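You operate a simulated robot arm through the tools that you are given. There is no shell and no other tool.

Carry out the task below with a simulated robot arm. There is one attempt and no reset: what you move stays moved.

JOB
Roll the dusty dark blue cover down on its board, then wipe it clean.
Fine: put the roller and the pad back. Set down upright: hand roller.
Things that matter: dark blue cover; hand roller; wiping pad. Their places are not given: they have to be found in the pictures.

It is judged by the outcome, as a careful person would: the job done as asked, and still so three seconds after it is handed in. It fails if anything else is knocked over, pushed out of place, dropped, spilled or broken. A push-on lid holds only when it is set on centred and level and pressed home; a screw cap is set on level and turned clockwise until tight.

ROBOT AND FRAMES
A 7-joint arm with a fingered hand, fixed in place. Base frame: the origin is at the foot of the arm, x ahead of it, y to its left, z up. Units: mm, degrees, N and s.
Its first joint turns from -166.0 to 166.0 degrees. Payload 3.7 kg.
The TCP is the grasp point between the finger pads, 25 mm short of the fingertips. In the tool frame z runs along the fingers and y along their closing line. Largest opening 88 mm; the body of the gripper starts 29 mm behind the TCP. The gripper is a hand of 5 fingers: y runs from the thumb to the fingers, the wrist lies at [-13, -106, -174] in the tool frame.
Orientation is that of the tool frame in the base frame, as a unit quaternion [w, x, y, z]. With the fingers straight down and the wrist toward the robot, the tool's x, y and z point along [0, 1, 0], [1, 0, 0] and [0, 0, -1] of the base frame.

CONTROLS
- The arm moves only by the tool move_arm. Its argument "steps" is a list of rows, each a list of 2 entries, a list of its own where there are three numbers: the shift along the base's x, y, z in mm, then the turn, a rotation vector about the base's x, y, z in degrees. In form: [[[dx, dy, dz], [rx, ry, rz]], ...]. A call has 1 to 20 rows; each row shifts and turns the commanded pose from where the row before left it. Rows are played at 5 a second. More than 50 mm and 8.6 degrees between two rows, and nothing of the call is played. A pose out of reach is approached as far as the arm can. The call stops where the force on the tool passes 70 N (or 10 N more than at its start, if that is more) or the arm is blocked; 0.2 s more then pass. In this call time passes only in rows, and 0.2 s behind the last. The reply holds the time, the measured pose of the TCP, the force on the tool along the base axes, the opening and the grip force, in the units named above and with some noise, with the torque about the TCP (base axes, N m) and any sound that the robot's microphone picked up.
- Cameras (640 x 400 px; columns grow to the right, rows downward): "scene" is fixed at [400.5, -500.8, 1409.1]; the picture's right is [0.90, -0.44, 0.00], its down [-0.22, -0.45, -0.86] and it looks along [0.38, 0.77, -0.50] (base axes); focal length 313 px, centre (320, 200). "wrist" rides on the gripper at [59, -79, -105] in the tool frame; the picture's right is [-0.73, 0.32, -0.61], its down [-0.62, -0.68, 0.38] and it looks along [-0.29, 0.66, 0.70] (tool axes); focal length 234 px, centre (320, 200).
- capture(camera): a new picture of that camera. The clock stands still meanwhile.
- set_fingers(index, middle, ring, little, thumb_bend, thumb_turn): sets how far each is bent, from 0 (flat) to 1 (curled in); at 0.3 the hand is open as for a grip, at 0.7 the pads meet at the TCP. One left out holds its place. A second passes; each finger stops where it meets its share of the squeeze, and holds until it gets a number again. It is the only way to open and close the hand. It gives what a move gives, with no picture; readings hold the bend of each and the force on index, middle, ring, little, thumb and palm. thumb_turn goes from beside the hand (0) to across from the fingers (1), as for a grip.
- probe_pixels(camera, pixels): for up to 12 pixels [column, row] of the newest picture of that camera ("zoom" is the newest enlarged one), the place [x, y, z] in the base frame of the surface seen there, good to about 2 mm. The clock stands still meanwhile.
- enlarge(camera, box): a new picture of the part [left, top, right, bottom] of that camera's present view, enlarged. The clock stands still meanwhile.
- sign_off(): hands the job in; it is judged then, once.

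Unless the task says otherwise, let go and move clear before handing in.

The tools are called after ">>>" by a JSON object that holds its "op" and its "data". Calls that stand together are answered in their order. move_arm: Moves the arm, as the interface text tells. Its arguments: {"type":"object","properties":{"steps":{"type":"array"}},"required":["steps"]} The other tools are called the same way: set_fingers (index, middle, ring, little, thumb_bend, thumb_turn) moves the fingers one by one; capture (camera) takes a picture; probe_pixels (camera, pixels) gives the place of the surface under pixels of a picture; enlarge (camera, box) takes an enlarged picture of a part of a camera's view; sign_off () hands the job in.

At the start:

```text
time_s: 0.0
eef_pos: [517.6, 323.3, 1121.9]
tcp_rot: [0.001, 0.707, 0.707, 0.0]
ft_force: [-0.5, -0.2, -0.1]
torque: [-0.03, 0.02, -0.03]
width: 87.5
grip_force: 0.1
shape: jaw
bend: [0.3, 0.3, 0.3, 0.3, 0.3, 0.98]
finger forces: [0.1, 0.0, 0.0, 0.0, 0.1, 0.0]
```

scene: 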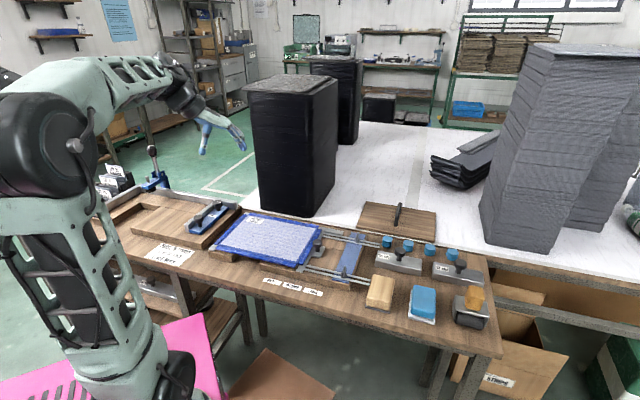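
wrist: 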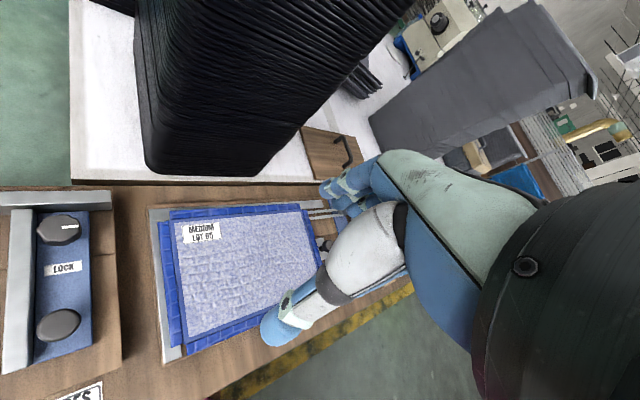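

The scene shows a blue-edged board near (268,240) and several tools near (380,290), (422,305), (470,310). I'll enlarge these areas to identify the cover, the roller and the pad.

>>> {"op": "enlarge", "data": {"camera": "scene", "box": [200, 190, 360, 290]}}

>>> {"op": "enlarge", "data": {"camera": "scene", "box": [340, 230, 500, 330]}}

>>> {"op": "enlarge", "data": {"camera": "scene", "box": [90, 170, 250, 270]}}

>>> {"op": "enlarge", "data": {"camera": "wrist", "box": [140, 180, 340, 370]}}

```text
4.00 times, centred on (280, 240) of scene
```

zoom: 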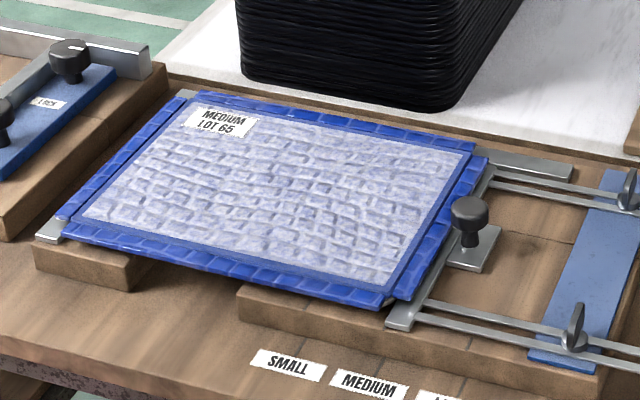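

```text
4.00 times, centred on (420, 280) of scene
```

zoom: 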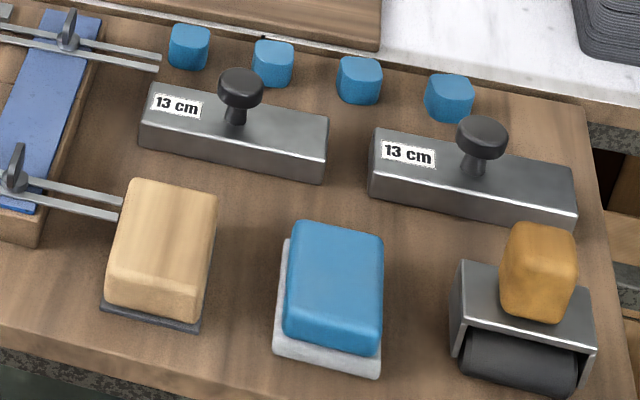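

```text
4.00 times, centred on (170, 220) of scene
```

zoom: 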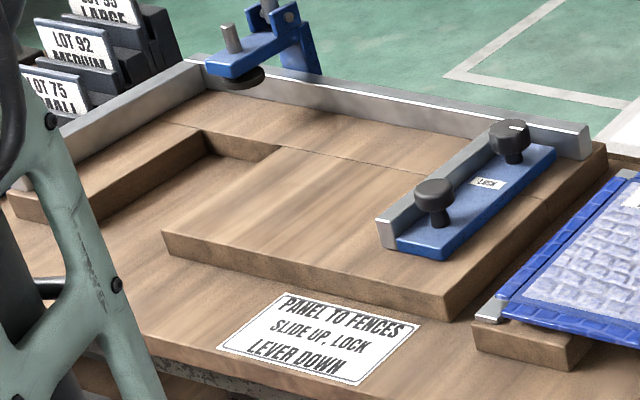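

```text
2.11 times, centred on (240, 275) of wrist
```

zoom: 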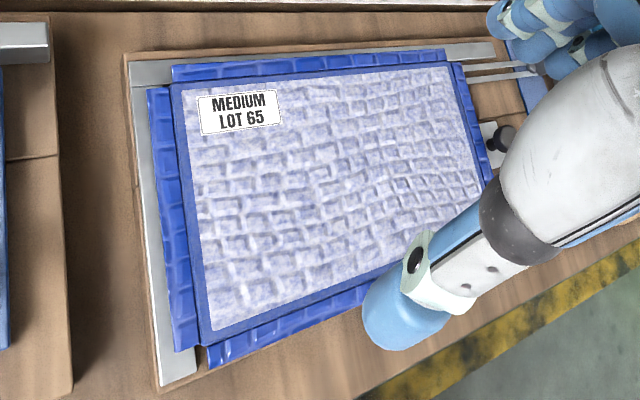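

The blue cover (MEDIUM LOT 65) lies at about (268,240), the roller with an orange handle is at (470,308), and the blue block on white felt at (422,303) is likely the wiping pad. I'll enlarge the tools further and measure positions.

>>> {"op": "enlarge", "data": {"camera": "scene", "box": [400, 270, 496, 330]}}

>>> {"op": "probe_pixels", "data": {"camera": "scene", "pixels": [[221, 244], [247, 216], [317, 228], [302, 266], [268, 240], [240, 248], [300, 230], [290, 262], [250, 222], [230, 205], [262, 266], [330, 275]]}}

>>> {"op": "enlarge", "data": {"camera": "scene", "box": [360, 260, 456, 320]}}

```text
6.67 times, centred on (448, 300) of scene
```

zoom: 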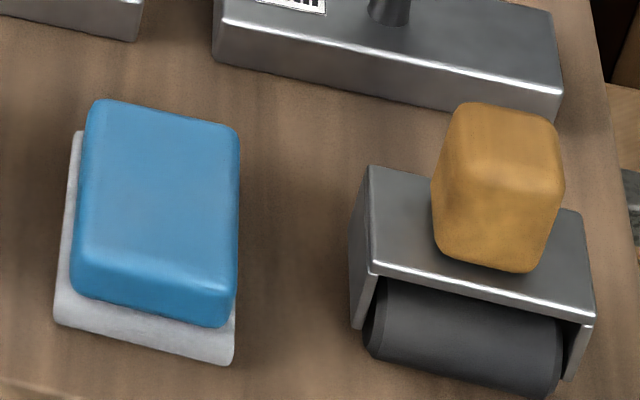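

```text
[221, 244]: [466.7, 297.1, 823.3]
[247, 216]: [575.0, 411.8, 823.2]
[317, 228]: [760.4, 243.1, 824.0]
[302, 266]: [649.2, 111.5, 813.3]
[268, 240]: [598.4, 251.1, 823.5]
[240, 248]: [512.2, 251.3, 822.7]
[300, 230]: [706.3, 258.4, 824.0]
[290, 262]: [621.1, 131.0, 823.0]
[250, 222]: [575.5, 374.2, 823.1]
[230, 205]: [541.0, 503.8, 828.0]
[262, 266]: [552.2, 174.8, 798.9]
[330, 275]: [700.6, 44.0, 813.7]
```

```text
6.67 times, centred on (408, 290) of scene
```

zoom: 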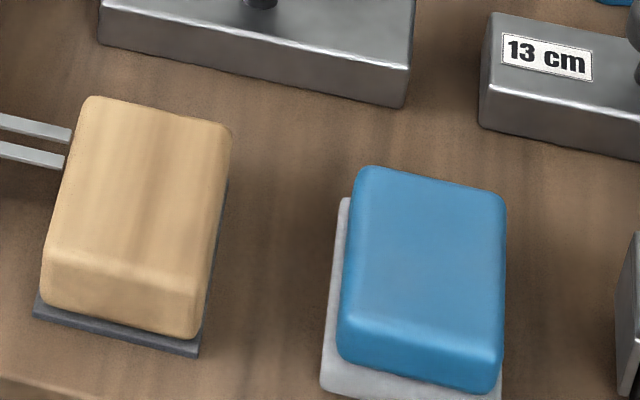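

The cover surface is at z≈823 and the table is at about 799. I'll zoom in on the cover and probe its corners.

>>> {"op": "enlarge", "data": {"camera": "scene", "box": [200, 190, 360, 290]}}

>>> {"op": "probe_pixels", "data": {"camera": "zoom", "pixels": [[84, 218], [200, 104], [469, 154], [391, 284], [60, 217], [198, 93], [485, 160], [380, 302], [70, 235], [470, 146], [404, 294], [185, 98]]}}

>>> {"op": "probe_pixels", "data": {"camera": "zoom", "pixels": [[468, 205], [480, 240], [405, 318], [520, 165], [48, 232], [80, 265], [300, 310], [300, 365], [570, 290], [240, 225], [175, 98], [350, 130]]}}

```text
4.00 times, centred on (280, 240) of scene
```

zoom: 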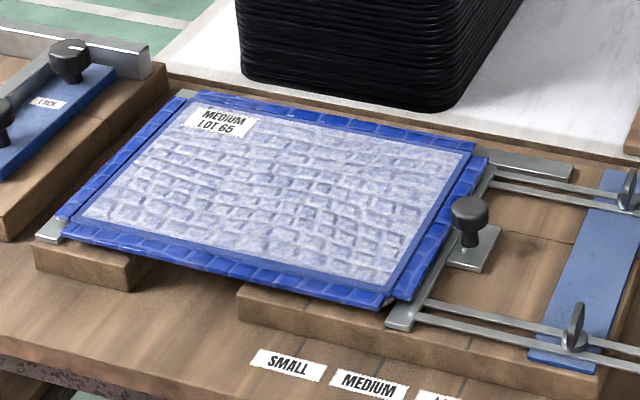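

```text
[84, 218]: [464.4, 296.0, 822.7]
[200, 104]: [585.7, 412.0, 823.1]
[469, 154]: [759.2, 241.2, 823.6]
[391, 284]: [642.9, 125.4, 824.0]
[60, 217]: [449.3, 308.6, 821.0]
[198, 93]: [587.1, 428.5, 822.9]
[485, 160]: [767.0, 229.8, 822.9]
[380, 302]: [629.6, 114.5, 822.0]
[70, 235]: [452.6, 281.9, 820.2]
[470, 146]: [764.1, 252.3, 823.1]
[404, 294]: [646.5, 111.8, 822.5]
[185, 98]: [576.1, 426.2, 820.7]
```

```text
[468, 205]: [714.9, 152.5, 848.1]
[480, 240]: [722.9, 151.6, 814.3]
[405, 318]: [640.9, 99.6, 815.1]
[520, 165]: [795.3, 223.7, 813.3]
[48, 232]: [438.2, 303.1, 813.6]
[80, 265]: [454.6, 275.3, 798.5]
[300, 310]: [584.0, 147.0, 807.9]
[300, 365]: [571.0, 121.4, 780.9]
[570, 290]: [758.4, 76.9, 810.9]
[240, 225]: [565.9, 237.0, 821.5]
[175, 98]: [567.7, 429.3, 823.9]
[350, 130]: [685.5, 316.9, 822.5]
```

The cover's dusty rectangle has corners near (464,296), (586,412), (759,241) and (643,125), so it is about 245×166 mm and turned 45°. Now I'll measure the roller and the pads.

>>> {"op": "enlarge", "data": {"camera": "scene", "box": [400, 270, 496, 330]}}

>>> {"op": "probe_pixels", "data": {"camera": "zoom", "pixels": [[470, 115], [545, 120], [500, 190], [440, 240], [530, 262], [372, 172], [580, 220], [375, 268], [590, 318], [455, 350], [545, 390], [370, 345]]}}

>>> {"op": "probe_pixels", "data": {"camera": "zoom", "pixels": [[95, 108], [230, 130], [228, 270], [80, 255], [160, 190], [150, 290], [60, 322], [230, 360], [76, 140], [150, 338], [300, 300], [330, 380]]}}

>>> {"op": "probe_pixels", "data": {"camera": "zoom", "pixels": [[450, 225], [460, 130], [550, 210], [520, 120], [500, 115], [555, 160], [440, 180], [485, 255], [350, 320], [565, 375], [400, 220], [570, 260]]}}

```text
6.67 times, centred on (448, 300) of scene
```

zoom: 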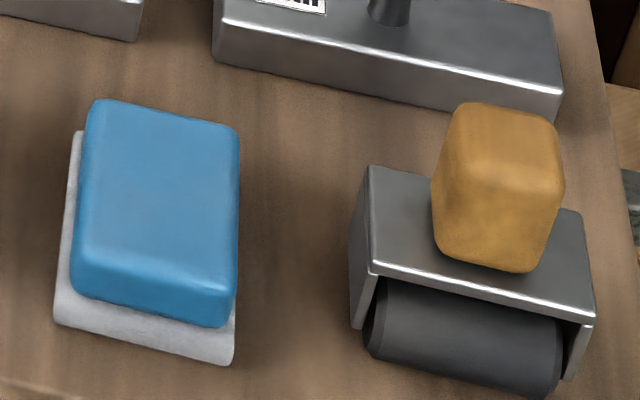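

```text
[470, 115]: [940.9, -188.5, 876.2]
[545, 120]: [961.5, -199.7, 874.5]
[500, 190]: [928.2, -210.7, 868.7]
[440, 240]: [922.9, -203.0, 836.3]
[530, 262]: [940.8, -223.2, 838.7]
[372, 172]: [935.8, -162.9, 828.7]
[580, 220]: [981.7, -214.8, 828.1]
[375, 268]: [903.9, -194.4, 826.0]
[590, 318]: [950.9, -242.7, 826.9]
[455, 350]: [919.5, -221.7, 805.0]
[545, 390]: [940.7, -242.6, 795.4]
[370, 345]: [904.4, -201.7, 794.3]
```

```text
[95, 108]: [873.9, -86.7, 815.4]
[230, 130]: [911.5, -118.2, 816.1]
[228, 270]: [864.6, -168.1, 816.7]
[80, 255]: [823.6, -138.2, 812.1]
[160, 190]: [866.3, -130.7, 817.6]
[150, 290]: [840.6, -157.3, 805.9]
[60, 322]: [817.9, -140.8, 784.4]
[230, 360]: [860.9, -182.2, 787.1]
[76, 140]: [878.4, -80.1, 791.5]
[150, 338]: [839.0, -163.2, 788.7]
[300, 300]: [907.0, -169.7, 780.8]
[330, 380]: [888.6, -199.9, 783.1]
```

```text
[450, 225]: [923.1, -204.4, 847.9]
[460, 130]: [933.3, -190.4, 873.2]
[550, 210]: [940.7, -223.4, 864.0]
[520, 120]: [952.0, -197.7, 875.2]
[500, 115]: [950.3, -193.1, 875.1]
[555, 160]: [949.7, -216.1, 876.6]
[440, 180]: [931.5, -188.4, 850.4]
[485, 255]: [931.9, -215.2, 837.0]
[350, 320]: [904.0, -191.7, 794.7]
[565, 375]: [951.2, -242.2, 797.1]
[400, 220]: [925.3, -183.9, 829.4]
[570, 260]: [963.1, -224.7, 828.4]
```

The roller handle is centred near (942,-205) with its top at z≈877, and the pad is centred near (869,-131) with its top at z≈817. Next I'll measure the nearby obstacles: the 13 cm blocks, the knobs and the black tower.

>>> {"op": "enlarge", "data": {"camera": "scene", "box": [340, 230, 500, 330]}}

>>> {"op": "probe_pixels", "data": {"camera": "zoom", "pixels": [[480, 130], [500, 150], [370, 165], [375, 130], [575, 210], [570, 175], [241, 80], [140, 115], [325, 180], [205, 195], [165, 295], [450, 90]]}}

>>> {"op": "probe_pixels", "data": {"camera": "scene", "pixels": [[262, 205], [305, 217], [337, 190], [248, 85], [310, 95], [335, 78], [398, 210], [365, 205], [358, 250], [347, 270], [208, 215], [154, 175]]}}

```text
4.00 times, centred on (420, 280) of scene
```

zoom: 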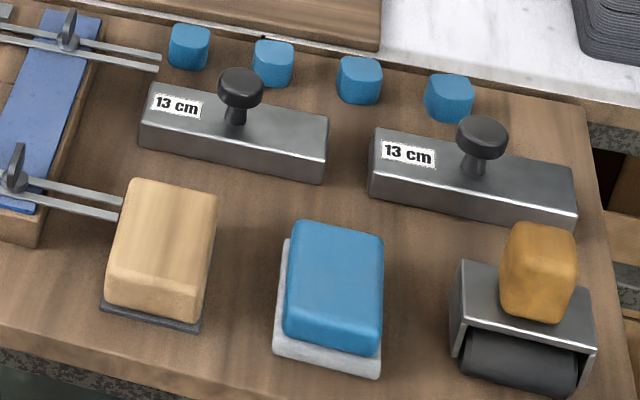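

```text
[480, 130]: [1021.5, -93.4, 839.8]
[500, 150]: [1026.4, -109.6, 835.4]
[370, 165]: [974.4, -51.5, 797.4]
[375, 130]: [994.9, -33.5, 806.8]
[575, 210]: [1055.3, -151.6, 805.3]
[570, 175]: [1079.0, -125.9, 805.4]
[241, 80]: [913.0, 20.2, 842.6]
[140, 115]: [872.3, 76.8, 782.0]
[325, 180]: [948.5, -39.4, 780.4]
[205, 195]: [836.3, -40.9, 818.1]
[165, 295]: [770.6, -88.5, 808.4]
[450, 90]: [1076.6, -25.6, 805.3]
```

```text
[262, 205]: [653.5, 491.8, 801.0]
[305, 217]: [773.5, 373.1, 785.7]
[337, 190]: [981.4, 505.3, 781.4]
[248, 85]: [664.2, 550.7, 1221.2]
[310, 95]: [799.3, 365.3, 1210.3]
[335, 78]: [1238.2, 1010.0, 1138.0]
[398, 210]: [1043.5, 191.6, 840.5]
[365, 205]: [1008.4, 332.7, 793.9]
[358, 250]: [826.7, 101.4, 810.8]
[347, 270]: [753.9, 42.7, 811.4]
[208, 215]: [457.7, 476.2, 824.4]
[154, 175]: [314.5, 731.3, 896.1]
```

The black tower's near face lies about 105 mm beyond the cover's far edge and its top is at z≈1215. I'll check the gray stack near the roller side, then move the hand toward a point above the roller, well clear of everything.

>>> {"op": "probe_pixels", "data": {"camera": "scene", "pixels": [[485, 235], [555, 252], [540, 60], [600, 60], [450, 185], [490, 140], [430, 165], [475, 300], [500, 350], [495, 262], [485, 255], [330, 60]]}}

>>> {"op": "move_arm", "data": {"steps": [[[28, -36, -5], [0, 0, -3]], [[28, -36, -5], [0, 0, -3]], [[28, -36, -5], [0, 0, -3]], [[28, -36, -5], [0, 0, -3]], [[28, -36, -5], [0, 0, -3]], [[28, -36, -5], [0, 0, -3]], [[28, -36, -5], [0, 0, -3]], [[28, -36, -5], [0, 0, -3]], [[28, -36, -5], [0, 0, -3]], [[28, -36, -5], [0, 0, -3]]]}}

```text
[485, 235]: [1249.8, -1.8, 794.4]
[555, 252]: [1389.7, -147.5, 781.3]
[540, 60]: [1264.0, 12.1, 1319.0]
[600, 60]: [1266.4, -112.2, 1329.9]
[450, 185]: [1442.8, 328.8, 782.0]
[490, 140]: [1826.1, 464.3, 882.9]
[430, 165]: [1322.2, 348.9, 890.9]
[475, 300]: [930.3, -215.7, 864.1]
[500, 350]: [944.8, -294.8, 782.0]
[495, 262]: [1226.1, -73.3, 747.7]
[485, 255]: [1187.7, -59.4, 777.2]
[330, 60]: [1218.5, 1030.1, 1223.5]
```

```text
time_s: 2.2
eef_pos: [796.6, -37.0, 1070.7]
tcp_rot: [0.001, 0.866, 0.5, 0.001]
ft_force: [0.6, -0.3, 0.6]
torque: [0.03, -0.01, 0.02]
width: 87.6
grip_force: 0.1
shape: jaw
bend: [0.3, 0.3, 0.3, 0.3, 0.3, 0.98]
finger forces: [0.0, 0.0, 0.1, 0.0, 0.0, 0.1]
```

The arm followed the path to (797,-37,1071) with yaw at -30°. I'll continue to a point above the roller.

>>> {"op": "move_arm", "data": {"steps": [[[29, -34, -14], [0, 0, -3]], [[29, -34, -14], [0, 0, -3]], [[29, -34, -14], [0, 0, -3]], [[29, -34, -14], [0, 0, -3]], [[29, -32, -14], [0, 0, -3]]]}}

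>>> {"op": "capture", "data": {"camera": "wrist"}}

>>> {"op": "capture", "data": {"camera": "scene"}}

```text
time_s: 3.4
eef_pos: [943.9, -205.4, 1002.8]
tcp_rot: [0.001, 0.924, 0.382, 0.001]
ft_force: [-1.1, -0.4, 0.1]
torque: [0.02, 0.03, 0.02]
width: 87.7
grip_force: 0.1
shape: jaw
bend: [0.3, 0.3, 0.3, 0.3, 0.3, 0.98]
finger forces: [0.1, 0.1, 0.0, 0.1, 0.0, 0.0]
```

```text
taken
```

wrist: 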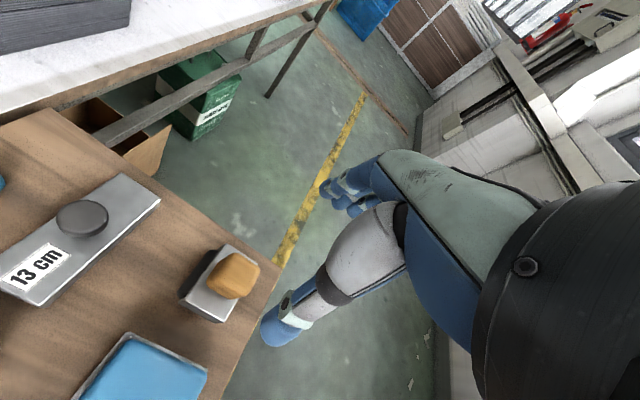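

```text
taken
```

scene: 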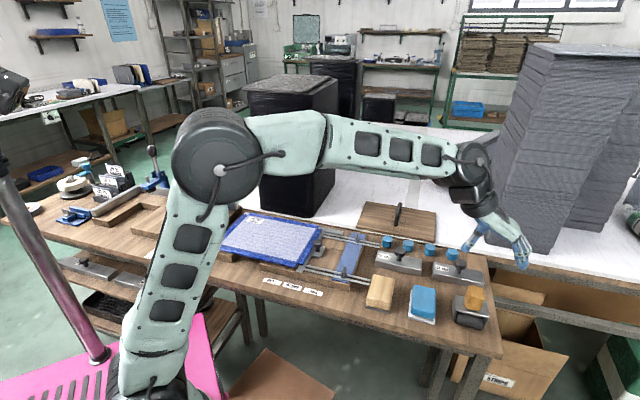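

The hand reached (944,-205,1003) with yaw -45°, and the roller shows in the wrist view at (222,280). I'll zoom in on both before descending.

>>> {"op": "enlarge", "data": {"camera": "wrist", "box": [160, 220, 320, 320]}}

>>> {"op": "probe_pixels", "data": {"camera": "zoom", "pixels": [[220, 130], [380, 150], [240, 280], [350, 300], [290, 170], [230, 190], [330, 260], [300, 120], [100, 300], [260, 110], [240, 400], [370, 220]]}}

>>> {"op": "enlarge", "data": {"camera": "scene", "box": [430, 180, 558, 280]}}

```text
4.00 times, centred on (240, 270) of wrist
```

zoom: 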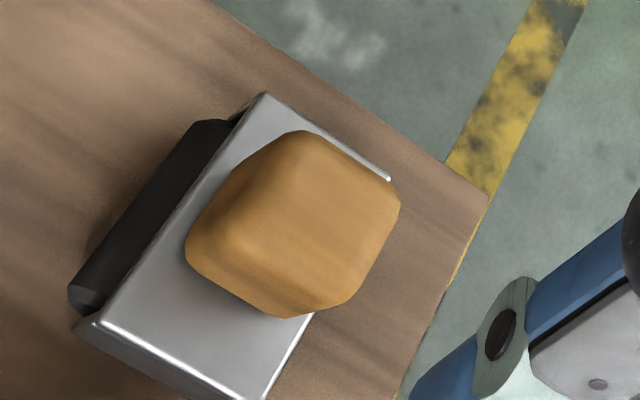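

```text
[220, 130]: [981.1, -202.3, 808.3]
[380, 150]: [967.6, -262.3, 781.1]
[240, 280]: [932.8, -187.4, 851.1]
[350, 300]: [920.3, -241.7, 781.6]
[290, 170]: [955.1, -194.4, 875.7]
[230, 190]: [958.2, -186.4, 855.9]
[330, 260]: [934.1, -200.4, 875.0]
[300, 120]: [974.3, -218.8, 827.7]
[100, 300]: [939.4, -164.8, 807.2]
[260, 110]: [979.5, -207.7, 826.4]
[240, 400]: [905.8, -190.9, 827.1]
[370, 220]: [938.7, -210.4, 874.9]
```

```text
4.00 times, centred on (494, 230) of scene
```

zoom: 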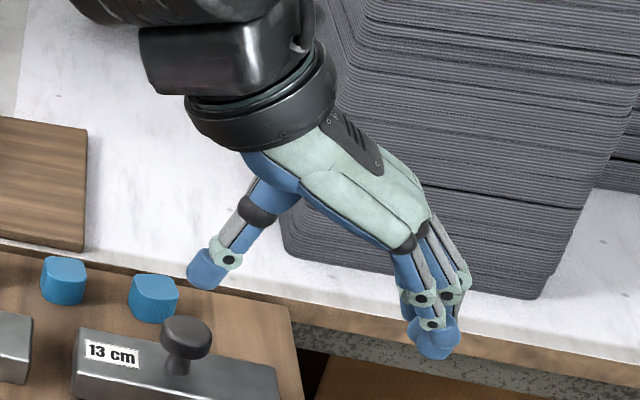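

The handle centre is about (943,-205) with its top at 876 and the bridge at 828; the fingers have clear space around it. I'll descend to z≈865.

>>> {"op": "move_arm", "data": {"steps": [[[0, 0, -25], [0, 0, 0]], [[0, 0, -25], [0, 0, 0]], [[0, 0, -25], [0, 0, 0]], [[0, 0, -25], [0, 0, 0]], [[0, 0, -20], [0, 0, 0]], [[-1, 0, -15], [0, 0, 0]]]}}

>>> {"op": "capture", "data": {"camera": "wrist"}}

>>> {"op": "enlarge", "data": {"camera": "scene", "box": [420, 240, 532, 320]}}

```text
time_s: 4.8
eef_pos: [942.3, -204.9, 865.8]
tcp_rot: [0.0, 0.924, 0.383, 0.0]
ft_force: [-0.1, 0.1, -0.3]
torque: [-0.04, 0.03, -0.01]
width: 87.8
grip_force: 0.1
shape: jaw
bend: [0.3, 0.3, 0.3, 0.3, 0.3, 0.98]
finger forces: [0.0, 0.1, 0.0, 0.1, 0.1, 0.0]
```

```text
taken
```

wrist: 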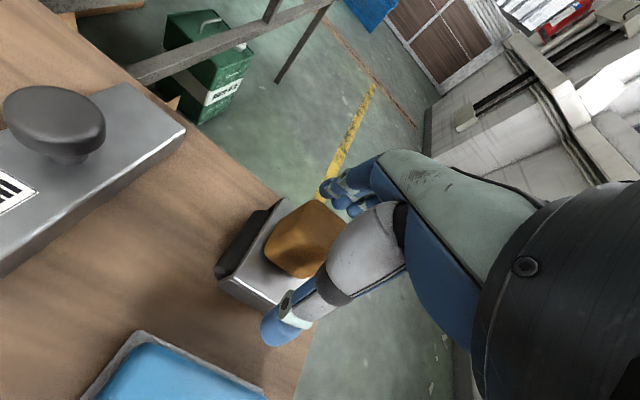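

```text
5.00 times, centred on (476, 280) of scene
```

zoom: 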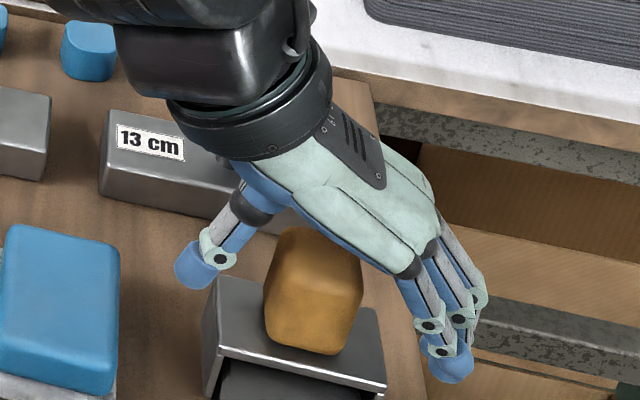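

The hand straddles the handle with the thumb on the left and the fingers on the right. I'll lower by 7 mm and close gently first to see how it meets the handle.

>>> {"op": "move_arm", "data": {"steps": [[[0.5, -0.5, -7], [0, 0, 0]]]}}

>>> {"op": "set_fingers", "data": {"index": 0.5, "middle": 0.5, "ring": 0.5, "little": 0.5, "thumb_bend": 0.5, "thumb_turn": 1}}

>>> {"op": "capture", "data": {"camera": "wrist"}}

>>> {"op": "enlarge", "data": {"camera": "scene", "box": [420, 240, 532, 320]}}

```text
time_s: 5.2
eef_pos: [942.0, -205.3, 859.3]
tcp_rot: [0.0, 0.924, 0.382, -0.001]
ft_force: [0.4, 0.0, -0.1]
torque: [0.01, -0.01, 0.01]
width: 88.0
grip_force: 0.0
shape: jaw
bend: [0.3, 0.3, 0.3, 0.3, 0.3, 0.98]
finger forces: [0.1, 0.0, 0.0, 0.1, 0.1, 0.0]
```

```text
time_s: 6.2
eef_pos: [941.8, -205.4, 857.3]
tcp_rot: [0.0, 0.924, 0.383, 0.0]
ft_force: [0.7, -0.1, 0.2]
torque: [-0.01, 0.02, -0.02]
width: 42.2
grip_force: 0.0
shape: fingers
bend: [0.5, 0.5, 0.5, 0.5, 0.5, 1.0]
finger forces: [0.1, 0.0, 0.0, 0.0, 0.0, 0.1]
```

```text
taken
```

wrist: 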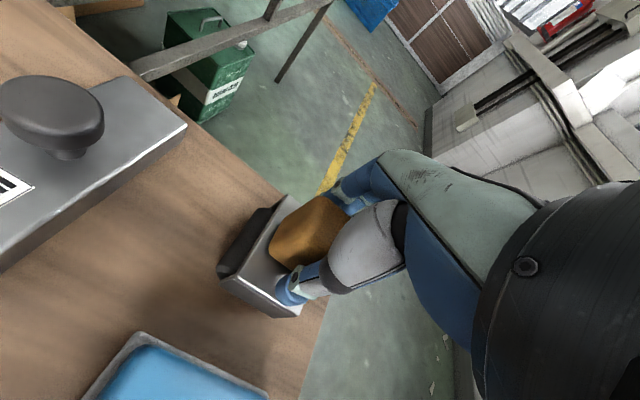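

```text
5.00 times, centred on (476, 280) of scene
```

zoom: 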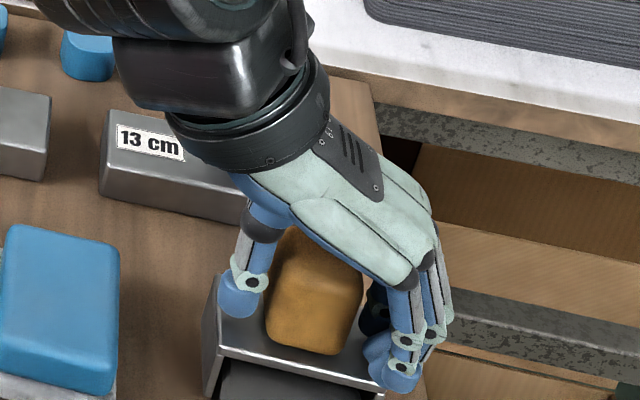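

The width is 42 mm with no contact yet. I'll check where the thumb and fingertips are relative to the handle.

>>> {"op": "probe_pixels", "data": {"camera": "zoom", "pixels": [[238, 305], [245, 290], [395, 375], [400, 340], [375, 310], [310, 270], [300, 330], [345, 330], [430, 340], [320, 350], [270, 240], [272, 300]]}}

>>> {"op": "enlarge", "data": {"camera": "wrist", "box": [200, 160, 400, 330]}}

```text
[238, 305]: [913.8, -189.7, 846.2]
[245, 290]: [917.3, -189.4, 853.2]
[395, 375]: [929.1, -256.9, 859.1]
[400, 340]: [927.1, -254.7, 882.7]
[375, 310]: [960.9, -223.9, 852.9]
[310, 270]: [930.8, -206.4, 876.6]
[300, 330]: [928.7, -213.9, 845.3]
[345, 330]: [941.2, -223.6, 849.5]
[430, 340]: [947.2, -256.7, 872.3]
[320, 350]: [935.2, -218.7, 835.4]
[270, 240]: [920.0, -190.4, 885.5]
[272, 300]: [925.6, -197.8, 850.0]
```

```text
2.35 times, centred on (300, 245) of wrist
```

zoom: 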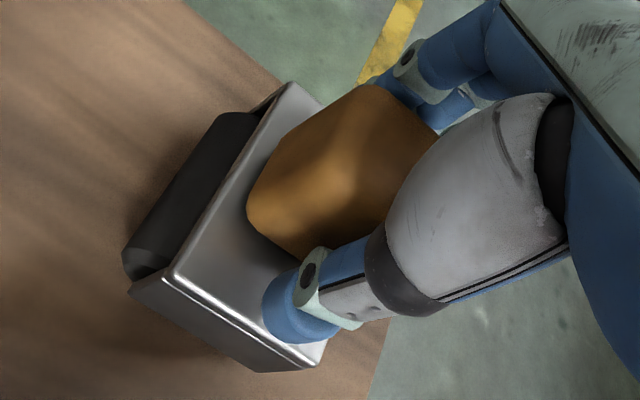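

The thumb sits about 30 mm to one side, and the middle and ring fingers line up with the handle. I'll close on it with the thumb, middle and ring, keeping index and little alongside.

>>> {"op": "set_fingers", "data": {"index": 0.58, "middle": 0.65, "ring": 0.65, "little": 0.58, "thumb_bend": 0.65}}

>>> {"op": "enlarge", "data": {"camera": "wrist", "box": [200, 160, 400, 330]}}

>>> {"op": "enlarge", "data": {"camera": "scene", "box": [420, 240, 532, 320]}}

```text
time_s: 7.2
eef_pos: [941.8, -204.7, 858.7]
tcp_rot: [0.0, 0.924, 0.383, -0.001]
ft_force: [0.0, -0.5, -0.1]
torque: [-0.04, -0.01, 0.03]
width: 29.3
grip_force: 5.3
shape: fingers
bend: [0.56, 0.59, 0.65, 0.57, 0.57, 1.0]
finger forces: [0.5, 4.8, 0.1, 0.0, 5.8, 0.0]
```

```text
2.35 times, centred on (300, 245) of wrist
```

zoom: 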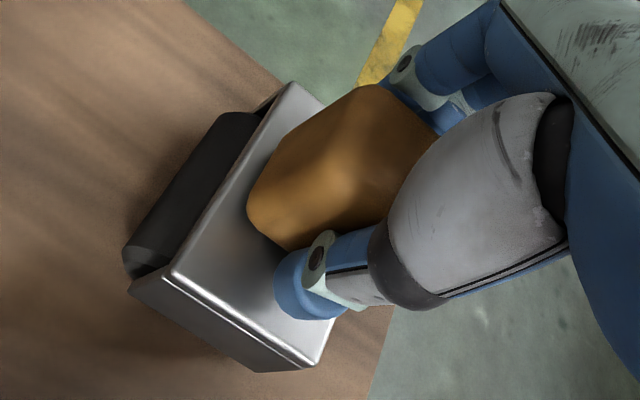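

```text
5.00 times, centred on (476, 280) of scene
```

zoom: 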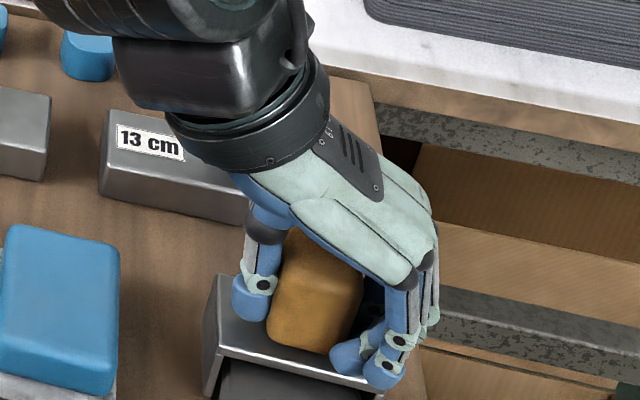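

The middle finger (4.8 N) and thumb (5.8 N) hold the handle, the index just touches and the ring passes beside it. I'll tighten with thumb, index and middle.

>>> {"op": "set_fingers", "data": {"index": 0.8, "middle": 0.8, "ring": 0.62, "little": 0.58, "thumb_bend": 0.8}}

>>> {"op": "enlarge", "data": {"camera": "wrist", "box": [200, 160, 400, 330]}}

>>> {"op": "enlarge", "data": {"camera": "scene", "box": [420, 240, 532, 320]}}

```text
time_s: 8.2
eef_pos: [942.4, -204.4, 860.1]
tcp_rot: [-0.001, 0.924, 0.383, 0.0]
ft_force: [0.5, -0.5, -0.3]
torque: [-0.03, -0.02, -0.01]
width: 27.0
grip_force: 14.5
shape: fingers
bend: [0.59, 0.6, 0.62, 0.57, 0.57, 1.0]
finger forces: [7.9, 7.7, 0.0, 0.0, 14.8, 0.0]
```

```text
2.35 times, centred on (300, 245) of wrist
```

zoom: 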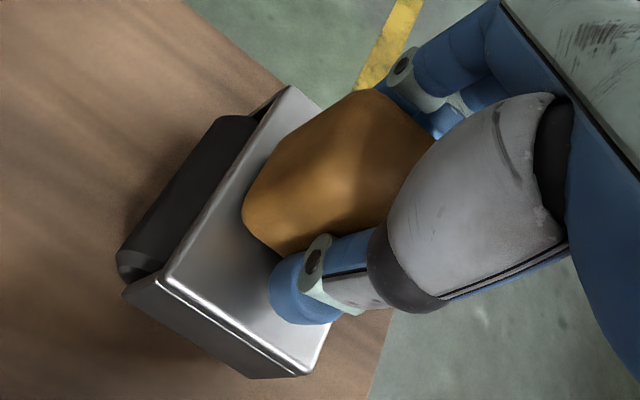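

```text
5.00 times, centred on (476, 280) of scene
```

zoom: 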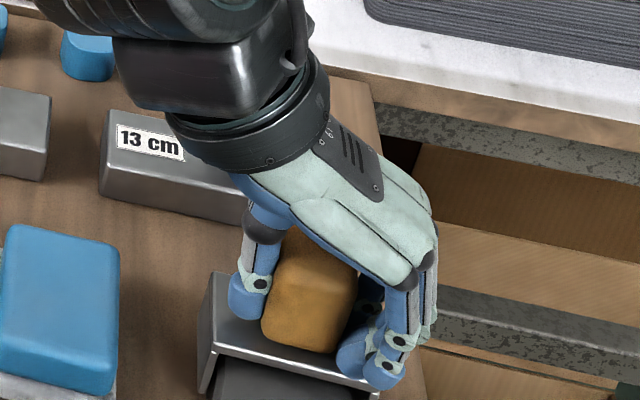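

The grip is balanced (index 7.9, middle 7.7, thumb 14.8 N). I'll lift slowly.

>>> {"op": "move_arm", "data": {"steps": [[[0, 0, 5], [0, 0, 0]], [[0, 0, 10], [0, 0, 0]], [[0, 0, 20], [0, 0, 0]], [[0, 0, 25], [0, 0, 0]], [[0, 0, 25], [0, 0, 0]], [[0, 0, 25], [0, 0, 0]]]}}

>>> {"op": "capture", "data": {"camera": "wrist"}}

>>> {"op": "enlarge", "data": {"camera": "scene", "box": [420, 200, 532, 280]}}

```text
time_s: 9.6
eef_pos: [941.9, -206.0, 969.7]
tcp_rot: [0.0, 0.924, 0.382, 0.0]
ft_force: [-1.0, 0.3, -2.9]
torque: [0.0, -0.06, 0.02]
width: 26.9
grip_force: 14.5
shape: fingers
bend: [0.59, 0.6, 0.62, 0.57, 0.57, 1.0]
finger forces: [7.4, 7.3, 0.0, 0.0, 14.7, 0.0]
```

```text
taken
```

wrist: 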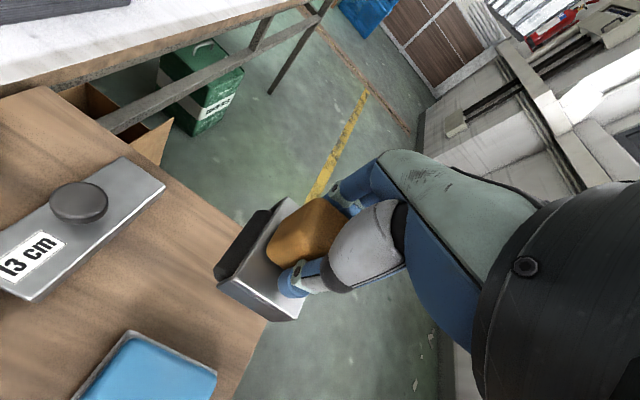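

```text
5.00 times, centred on (476, 240) of scene
```

zoom: 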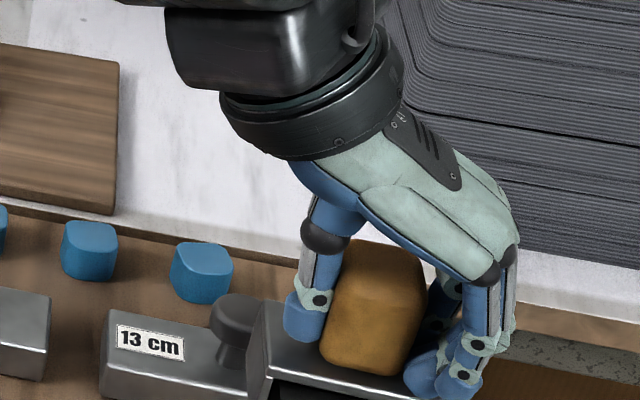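

The roller is held level, weighs about 3 N, and its underside is 78 mm below the TCP. I'll carry it at z≈970 to above the cover.

>>> {"op": "move_arm", "data": {"steps": [[[-23, 34, 0], [0, 0, 0]], [[-23, 34, 0], [0, 0, 0]], [[-23, 34, 0], [0, 0, 0]], [[-23, 34, 0], [0, 0, 0]], [[-23, 34, 0], [0, 0, 0]], [[-23, 34, 0], [0, 0, 0]], [[-23, 34, 0], [0, 0, 0]], [[-23, 34, 0], [0, 0, 0]], [[-23, 34, 0], [0, 0, 0]], [[-23, 34, 0], [0, 0, 0]], [[-23, 34, 0], [0, 0, 0]], [[-23, 34, 0], [0, 0, 0]], [[-23, 34, 0], [0, 0, 0]], [[-23, 34, 0], [0, 0, 0]]]}}

>>> {"op": "capture", "data": {"camera": "wrist"}}

>>> {"op": "capture", "data": {"camera": "scene"}}

```text
time_s: 12.6
eef_pos: [621.7, 270.1, 969.8]
tcp_rot: [0.0, 0.924, 0.382, 0.0]
ft_force: [0.3, 1.1, -3.2]
torque: [-0.03, -0.02, -0.04]
width: 26.9
grip_force: 15.2
shape: fingers
bend: [0.6, 0.6, 0.62, 0.57, 0.57, 1.0]
finger forces: [7.4, 7.2, 0.0, 0.0, 14.7, 0.1]
```

```text
taken
```

wrist: 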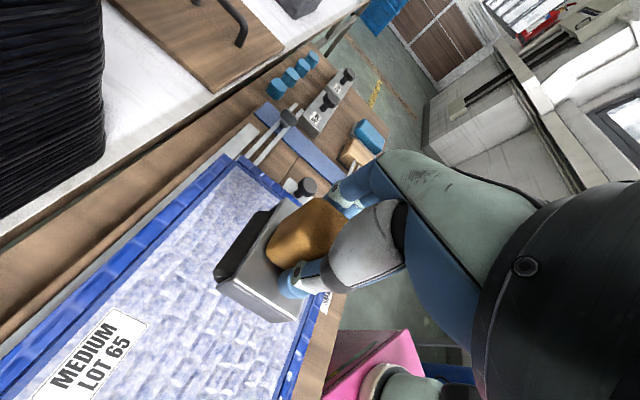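

```text
taken
```

scene: 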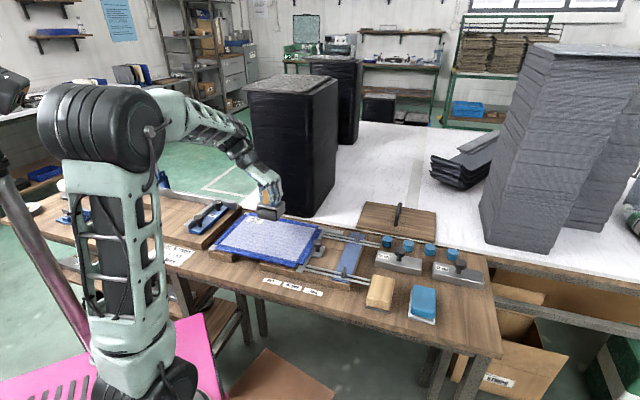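

The roller is above the cover centre. I'll test reach at the near-left corner, the hardest spot, staying above the surface.

>>> {"op": "move_arm", "data": {"steps": [[[-44, 4, -10], [0, 0, 0]], [[-44, 4, -10], [0, 0, 0]], [[-43, 5, -10], [0, 0, 0]], [[0, 0, -15], [0, 0, 0]], [[0, 0, -10], [0, 0, 0]]]}}

>>> {"op": "capture", "data": {"camera": "wrist"}}

>>> {"op": "enlarge", "data": {"camera": "scene", "box": [200, 180, 360, 280]}}

```text
time_s: 13.8
eef_pos: [488.4, 282.7, 913.8]
tcp_rot: [0.0, 0.924, 0.382, 0.0]
ft_force: [-0.1, -1.2, -3.4]
torque: [-0.05, -0.01, -0.05]
width: 27.0
grip_force: 14.8
shape: fingers
bend: [0.6, 0.6, 0.62, 0.57, 0.57, 1.0]
finger forces: [7.5, 7.3, 0.1, 0.0, 14.7, 0.1]
```

```text
taken
```

wrist: 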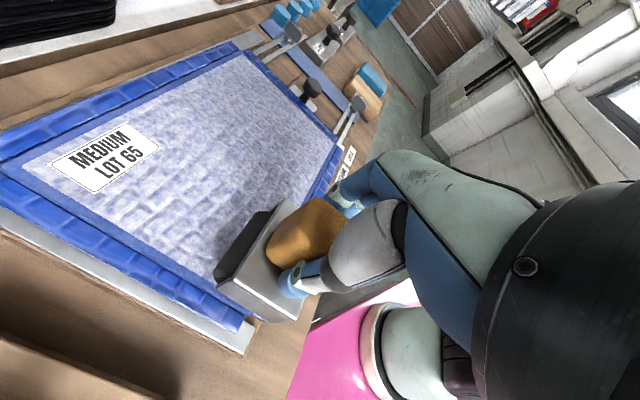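

```text
4.00 times, centred on (280, 230) of scene
```

zoom: 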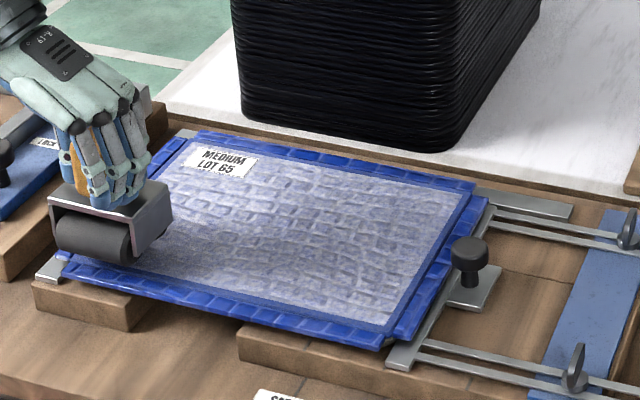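

The corner is within reach and the roller is about 13 mm above the surface. I'll lower it gradually and watch the force.

>>> {"op": "move_arm", "data": {"steps": [[[0, 0, -5], [0, 0, 0]], [[0, 0, -4], [0, 0, 0]], [[0, 0, -2], [0, 0, 0]], [[0, 0, -1], [0, 0, 0]]]}}

```text
time_s: 14.8
eef_pos: [488.6, 284.5, 902.8]
tcp_rot: [0.0, 0.924, 0.382, 0.0]
ft_force: [0.8, 0.3, -2.3]
torque: [-0.03, 0.0, 0.02]
width: 27.1
grip_force: 14.4
shape: fingers
bend: [0.6, 0.6, 0.62, 0.57, 0.57, 1.0]
finger forces: [7.5, 7.3, 0.1, 0.1, 14.6, 0.0]
```

>>> {"op": "move_arm", "data": {"steps": [[[0, 0, -1], [0, 0, 0]], [[0, 0, -1], [0, 0, 0]]]}}

```text
time_s: 15.4
eef_pos: [490.4, 283.0, 900.1]
tcp_rot: [0.0, 0.924, 0.383, 0.0]
ft_force: [-0.2, -0.6, -0.8]
torque: [0.02, -0.03, 0.0]
width: 26.8
grip_force: 15.0
shape: fingers
bend: [0.6, 0.61, 0.62, 0.57, 0.57, 1.0]
finger forces: [7.5, 7.1, 0.0, 0.0, 15.3, 0.0]
```

The reading went from -3.3 N hanging to -0.8 N, so contact is just starting. I'll press 1 mm at a time.

>>> {"op": "move_arm", "data": {"steps": [[[0, 0, -1], [0, 0, 0]], [[0, 0, -1], [0, 0, 0]]]}}

```text
time_s: 16.0
eef_pos: [488.5, 284.0, 898.3]
tcp_rot: [-0.001, 0.924, 0.383, 0.001]
ft_force: [-1.4, 1.6, 5.2]
torque: [-0.04, -0.02, 0.01]
width: 26.9
grip_force: 15.9
shape: fingers
bend: [0.6, 0.61, 0.62, 0.57, 0.57, 1.0]
finger forces: [7.6, 7.3, 0.1, 0.1, 16.5, 0.1]
```

Pressing force is now about 8 N at roughly 3 N/mm. I'll press another 3 mm.

>>> {"op": "move_arm", "data": {"steps": [[[0, 0, -1], [0, 0, 0]], [[0, 0, -1], [0, 0, 0]], [[0, 0, -1], [0, 0, 0]]]}}

```text
time_s: 16.8
eef_pos: [488.8, 283.7, 895.7]
tcp_rot: [-0.001, 0.924, 0.383, 0.001]
ft_force: [-0.9, -0.7, 22.2]
torque: [0.0, 0.03, 0.05]
width: 26.6
grip_force: 17.3
shape: fingers
bend: [0.6, 0.61, 0.62, 0.57, 0.57, 1.0]
finger forces: [8.5, 8.4, 0.0, 0.0, 16.9, 0.0]
```

Pressing force is about 25 N. I'll roll back to the near edge and then along the lane to the far edge.

>>> {"op": "move_arm", "data": {"steps": [[[-4, -4, 0], [0, 0, 0]], [[4, 4, 0], [0, 0, 0]], [[10.5, 10.7, 0], [0, 0, 0]], [[10.5, 10.7, 0], [0, 0, 0]], [[10.5, 10.7, 0], [0, 0, 0]], [[10.5, 10.7, 0], [0, 0, 0]], [[10.5, 10.7, 0], [0, 0, 0]]]}}

>>> {"op": "capture", "data": {"camera": "wrist"}}

>>> {"op": "enlarge", "data": {"camera": "scene", "box": [200, 180, 360, 280]}}

```text
time_s: 18.4
eef_pos: [540.0, 337.6, 895.7]
tcp_rot: [0.0, 0.924, 0.382, 0.0]
ft_force: [4.3, -3.0, 20.3]
torque: [-0.11, -0.06, -0.03]
width: 26.8
grip_force: 16.9
shape: fingers
bend: [0.59, 0.6, 0.62, 0.57, 0.58, 1.0]
finger forces: [9.9, 10.0, 0.0, 0.1, 15.3, 0.0]
```

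```text
taken
```

wrist: 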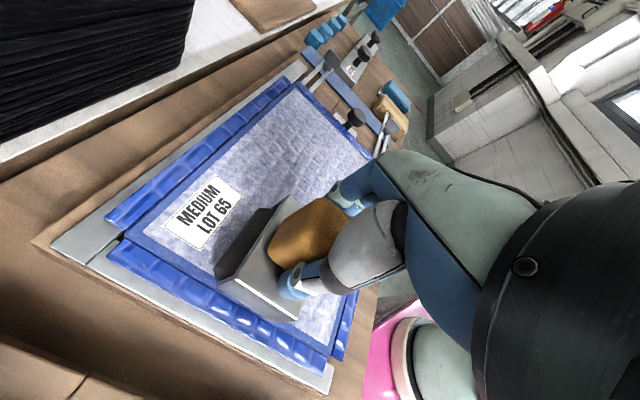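

```text
4.00 times, centred on (280, 230) of scene
```

zoom: 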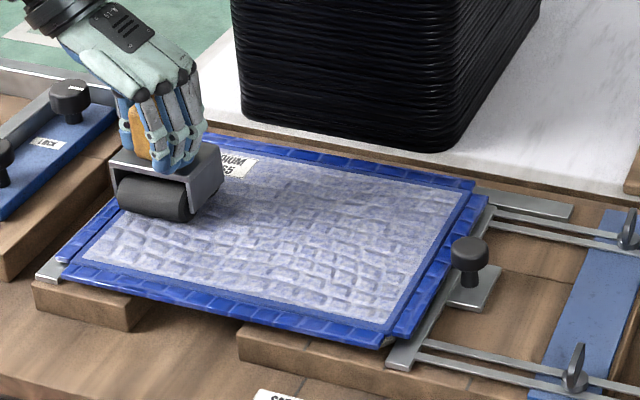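

Rolling goes smoothly at about 23 N. I'll look closely at the rolled strip behind the roller near (232,240) to see whether the wrinkles flatten.

>>> {"op": "enlarge", "data": {"camera": "scene", "box": [210, 215, 274, 255]}}

>>> {"op": "enlarge", "data": {"camera": "wrist", "box": [120, 100, 360, 380]}}

```text
10.00 times, centred on (242, 235) of scene
```

zoom: 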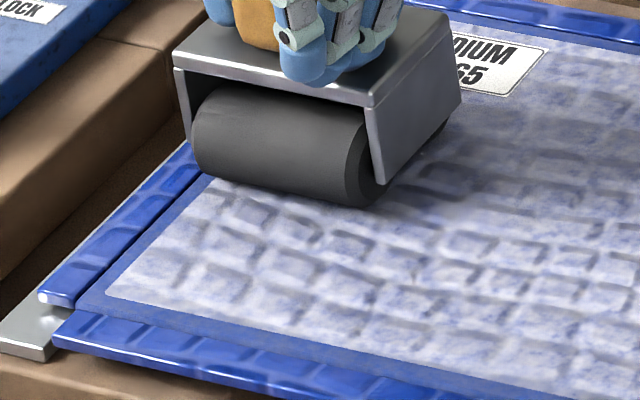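

```text
1.43 times, centred on (240, 240) of wrist
```

zoom: 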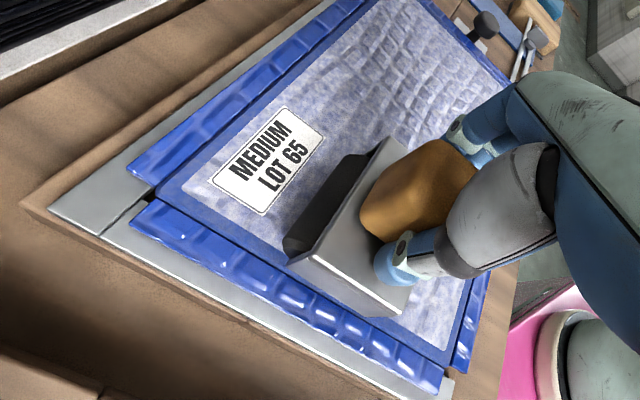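

The wrinkles behind the roller seem softer but are still visible. I'll continue to the far edge and roll back with a little more force.

>>> {"op": "move_arm", "data": {"steps": [[[10.5, 10.7, 0], [0, 0, 0]], [[10.5, 10.7, 0], [0, 0, 0]], [[10.5, 10.7, 0], [0, 0, 0]], [[10.5, 10.7, 0], [0, 0, 0]], [[10.5, 10.7, 0], [0, 0, 0]], [[2, 2, 0], [0, 0, 0]]]}}

>>> {"op": "capture", "data": {"camera": "wrist"}}

>>> {"op": "enlarge", "data": {"camera": "scene", "box": [210, 195, 290, 255]}}

```text
time_s: 19.8
eef_pos: [595.9, 392.3, 894.5]
tcp_rot: [0.0, 0.924, 0.383, 0.0]
ft_force: [4.9, -6.2, 22.5]
torque: [-0.2, -0.16, -0.02]
width: 26.6
grip_force: 17.7
shape: fingers
bend: [0.58, 0.59, 0.62, 0.57, 0.59, 1.0]
finger forces: [10.6, 11.2, 0.0, 0.1, 13.7, 0.0]
```

```text
taken
```

wrist: 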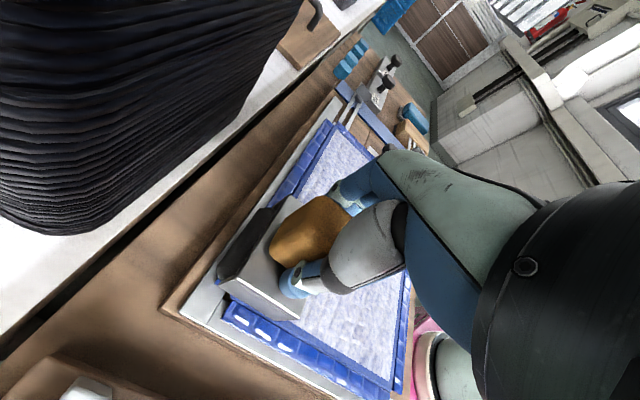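

```text
6.67 times, centred on (250, 225) of scene
```

zoom: 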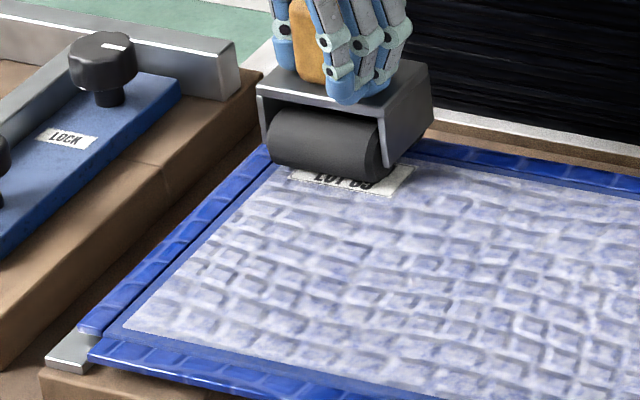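

The wrinkles in the rolled strip look only slightly changed. I'll press more (about 40 N) and roll back, comparing afterward.

>>> {"op": "move_arm", "data": {"steps": [[[-1, -3, -2], [0, 0, 0]], [[-1, -3, -2], [0, 0, 0]], [[-10.5, -10.7, 0], [0, 0, 0]], [[-10.5, -10.7, 0], [0, 0, 0]], [[-10.5, -10.7, 0], [0, 0, 0]], [[-10.5, -10.7, 0], [0, 0, 0]], [[-10.5, -10.7, 0], [0, 0, 0]]]}}

>>> {"op": "capture", "data": {"camera": "wrist"}}

>>> {"op": "enlarge", "data": {"camera": "scene", "box": [210, 195, 290, 255]}}

```text
time_s: 21.4
eef_pos: [540.9, 333.0, 893.7]
tcp_rot: [0.0, 0.924, 0.383, 0.002]
ft_force: [-0.1, -1.2, 61.5]
torque: [-0.26, -0.74, 0.01]
width: 26.6
grip_force: 37.1
shape: fingers
bend: [0.59, 0.61, 0.62, 0.57, 0.58, 1.0]
finger forces: [45.8, 8.2, 0.0, 0.0, 20.8, 0.1]
```

```text
taken
```

wrist: 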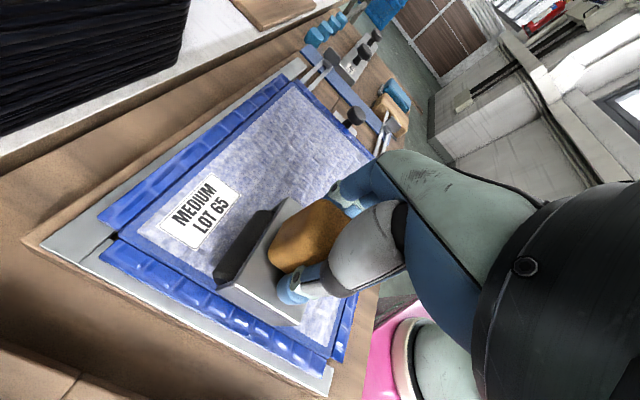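

```text
6.67 times, centred on (250, 225) of scene
```

zoom: 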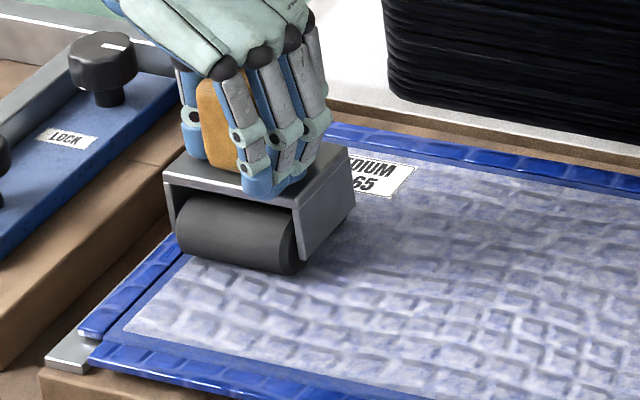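

The force has risen to 61 N because the fingertips now bear on the bridge. I'll ease up by 1.5 mm and finish the return stroke, then lift to inspect the lane.

>>> {"op": "move_arm", "data": {"steps": [[[0, 0, 1.5], [0, 0, 0]], [[-10.5, -10.7, 0], [0, 0, 0]], [[-10.5, -10.7, 0], [0, 0, 0]]]}}

```text
time_s: 22.2
eef_pos: [519.9, 312.0, 894.0]
tcp_rot: [0.0, 0.924, 0.383, 0.001]
ft_force: [0.1, 0.2, 47.2]
torque: [-0.14, -0.57, 0.01]
width: 27.0
grip_force: 31.9
shape: fingers
bend: [0.6, 0.61, 0.62, 0.57, 0.58, 1.0]
finger forces: [35.5, 8.4, 0.0, 0.1, 19.7, 0.1]
```

>>> {"op": "move_arm", "data": {"steps": [[[-10.5, -10.7, 0.5], [0, 0, 0]], [[-10.5, -10.7, 0.5], [0, 0, 0]], [[-10, -10, 0], [0, 0, 0]]]}}

>>> {"op": "enlarge", "data": {"camera": "scene", "box": [210, 195, 290, 255]}}

>>> {"op": "capture", "data": {"camera": "wrist"}}

```text
time_s: 23.0
eef_pos: [488.3, 280.9, 894.7]
tcp_rot: [0.0, 0.924, 0.383, 0.0]
ft_force: [-6.3, 1.2, 28.2]
torque: [0.02, -0.19, 0.06]
width: 26.7
grip_force: 23.8
shape: fingers
bend: [0.61, 0.62, 0.62, 0.57, 0.57, 1.0]
finger forces: [20.2, 7.3, 0.1, 0.0, 20.8, 0.0]
```

```text
6.67 times, centred on (250, 225) of scene
```

zoom: 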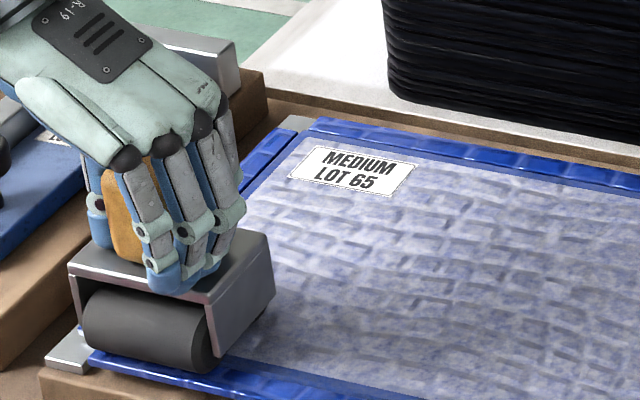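

```text
taken
```

wrist: 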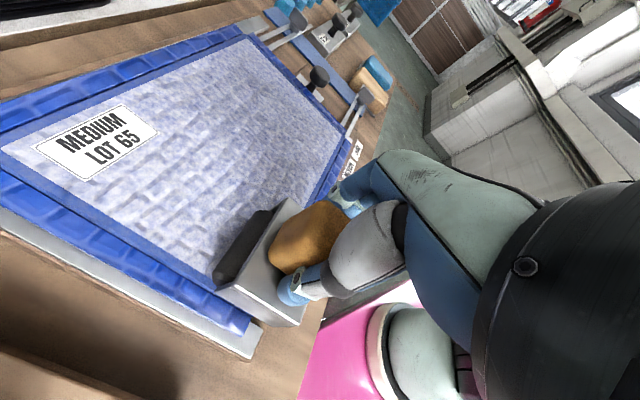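

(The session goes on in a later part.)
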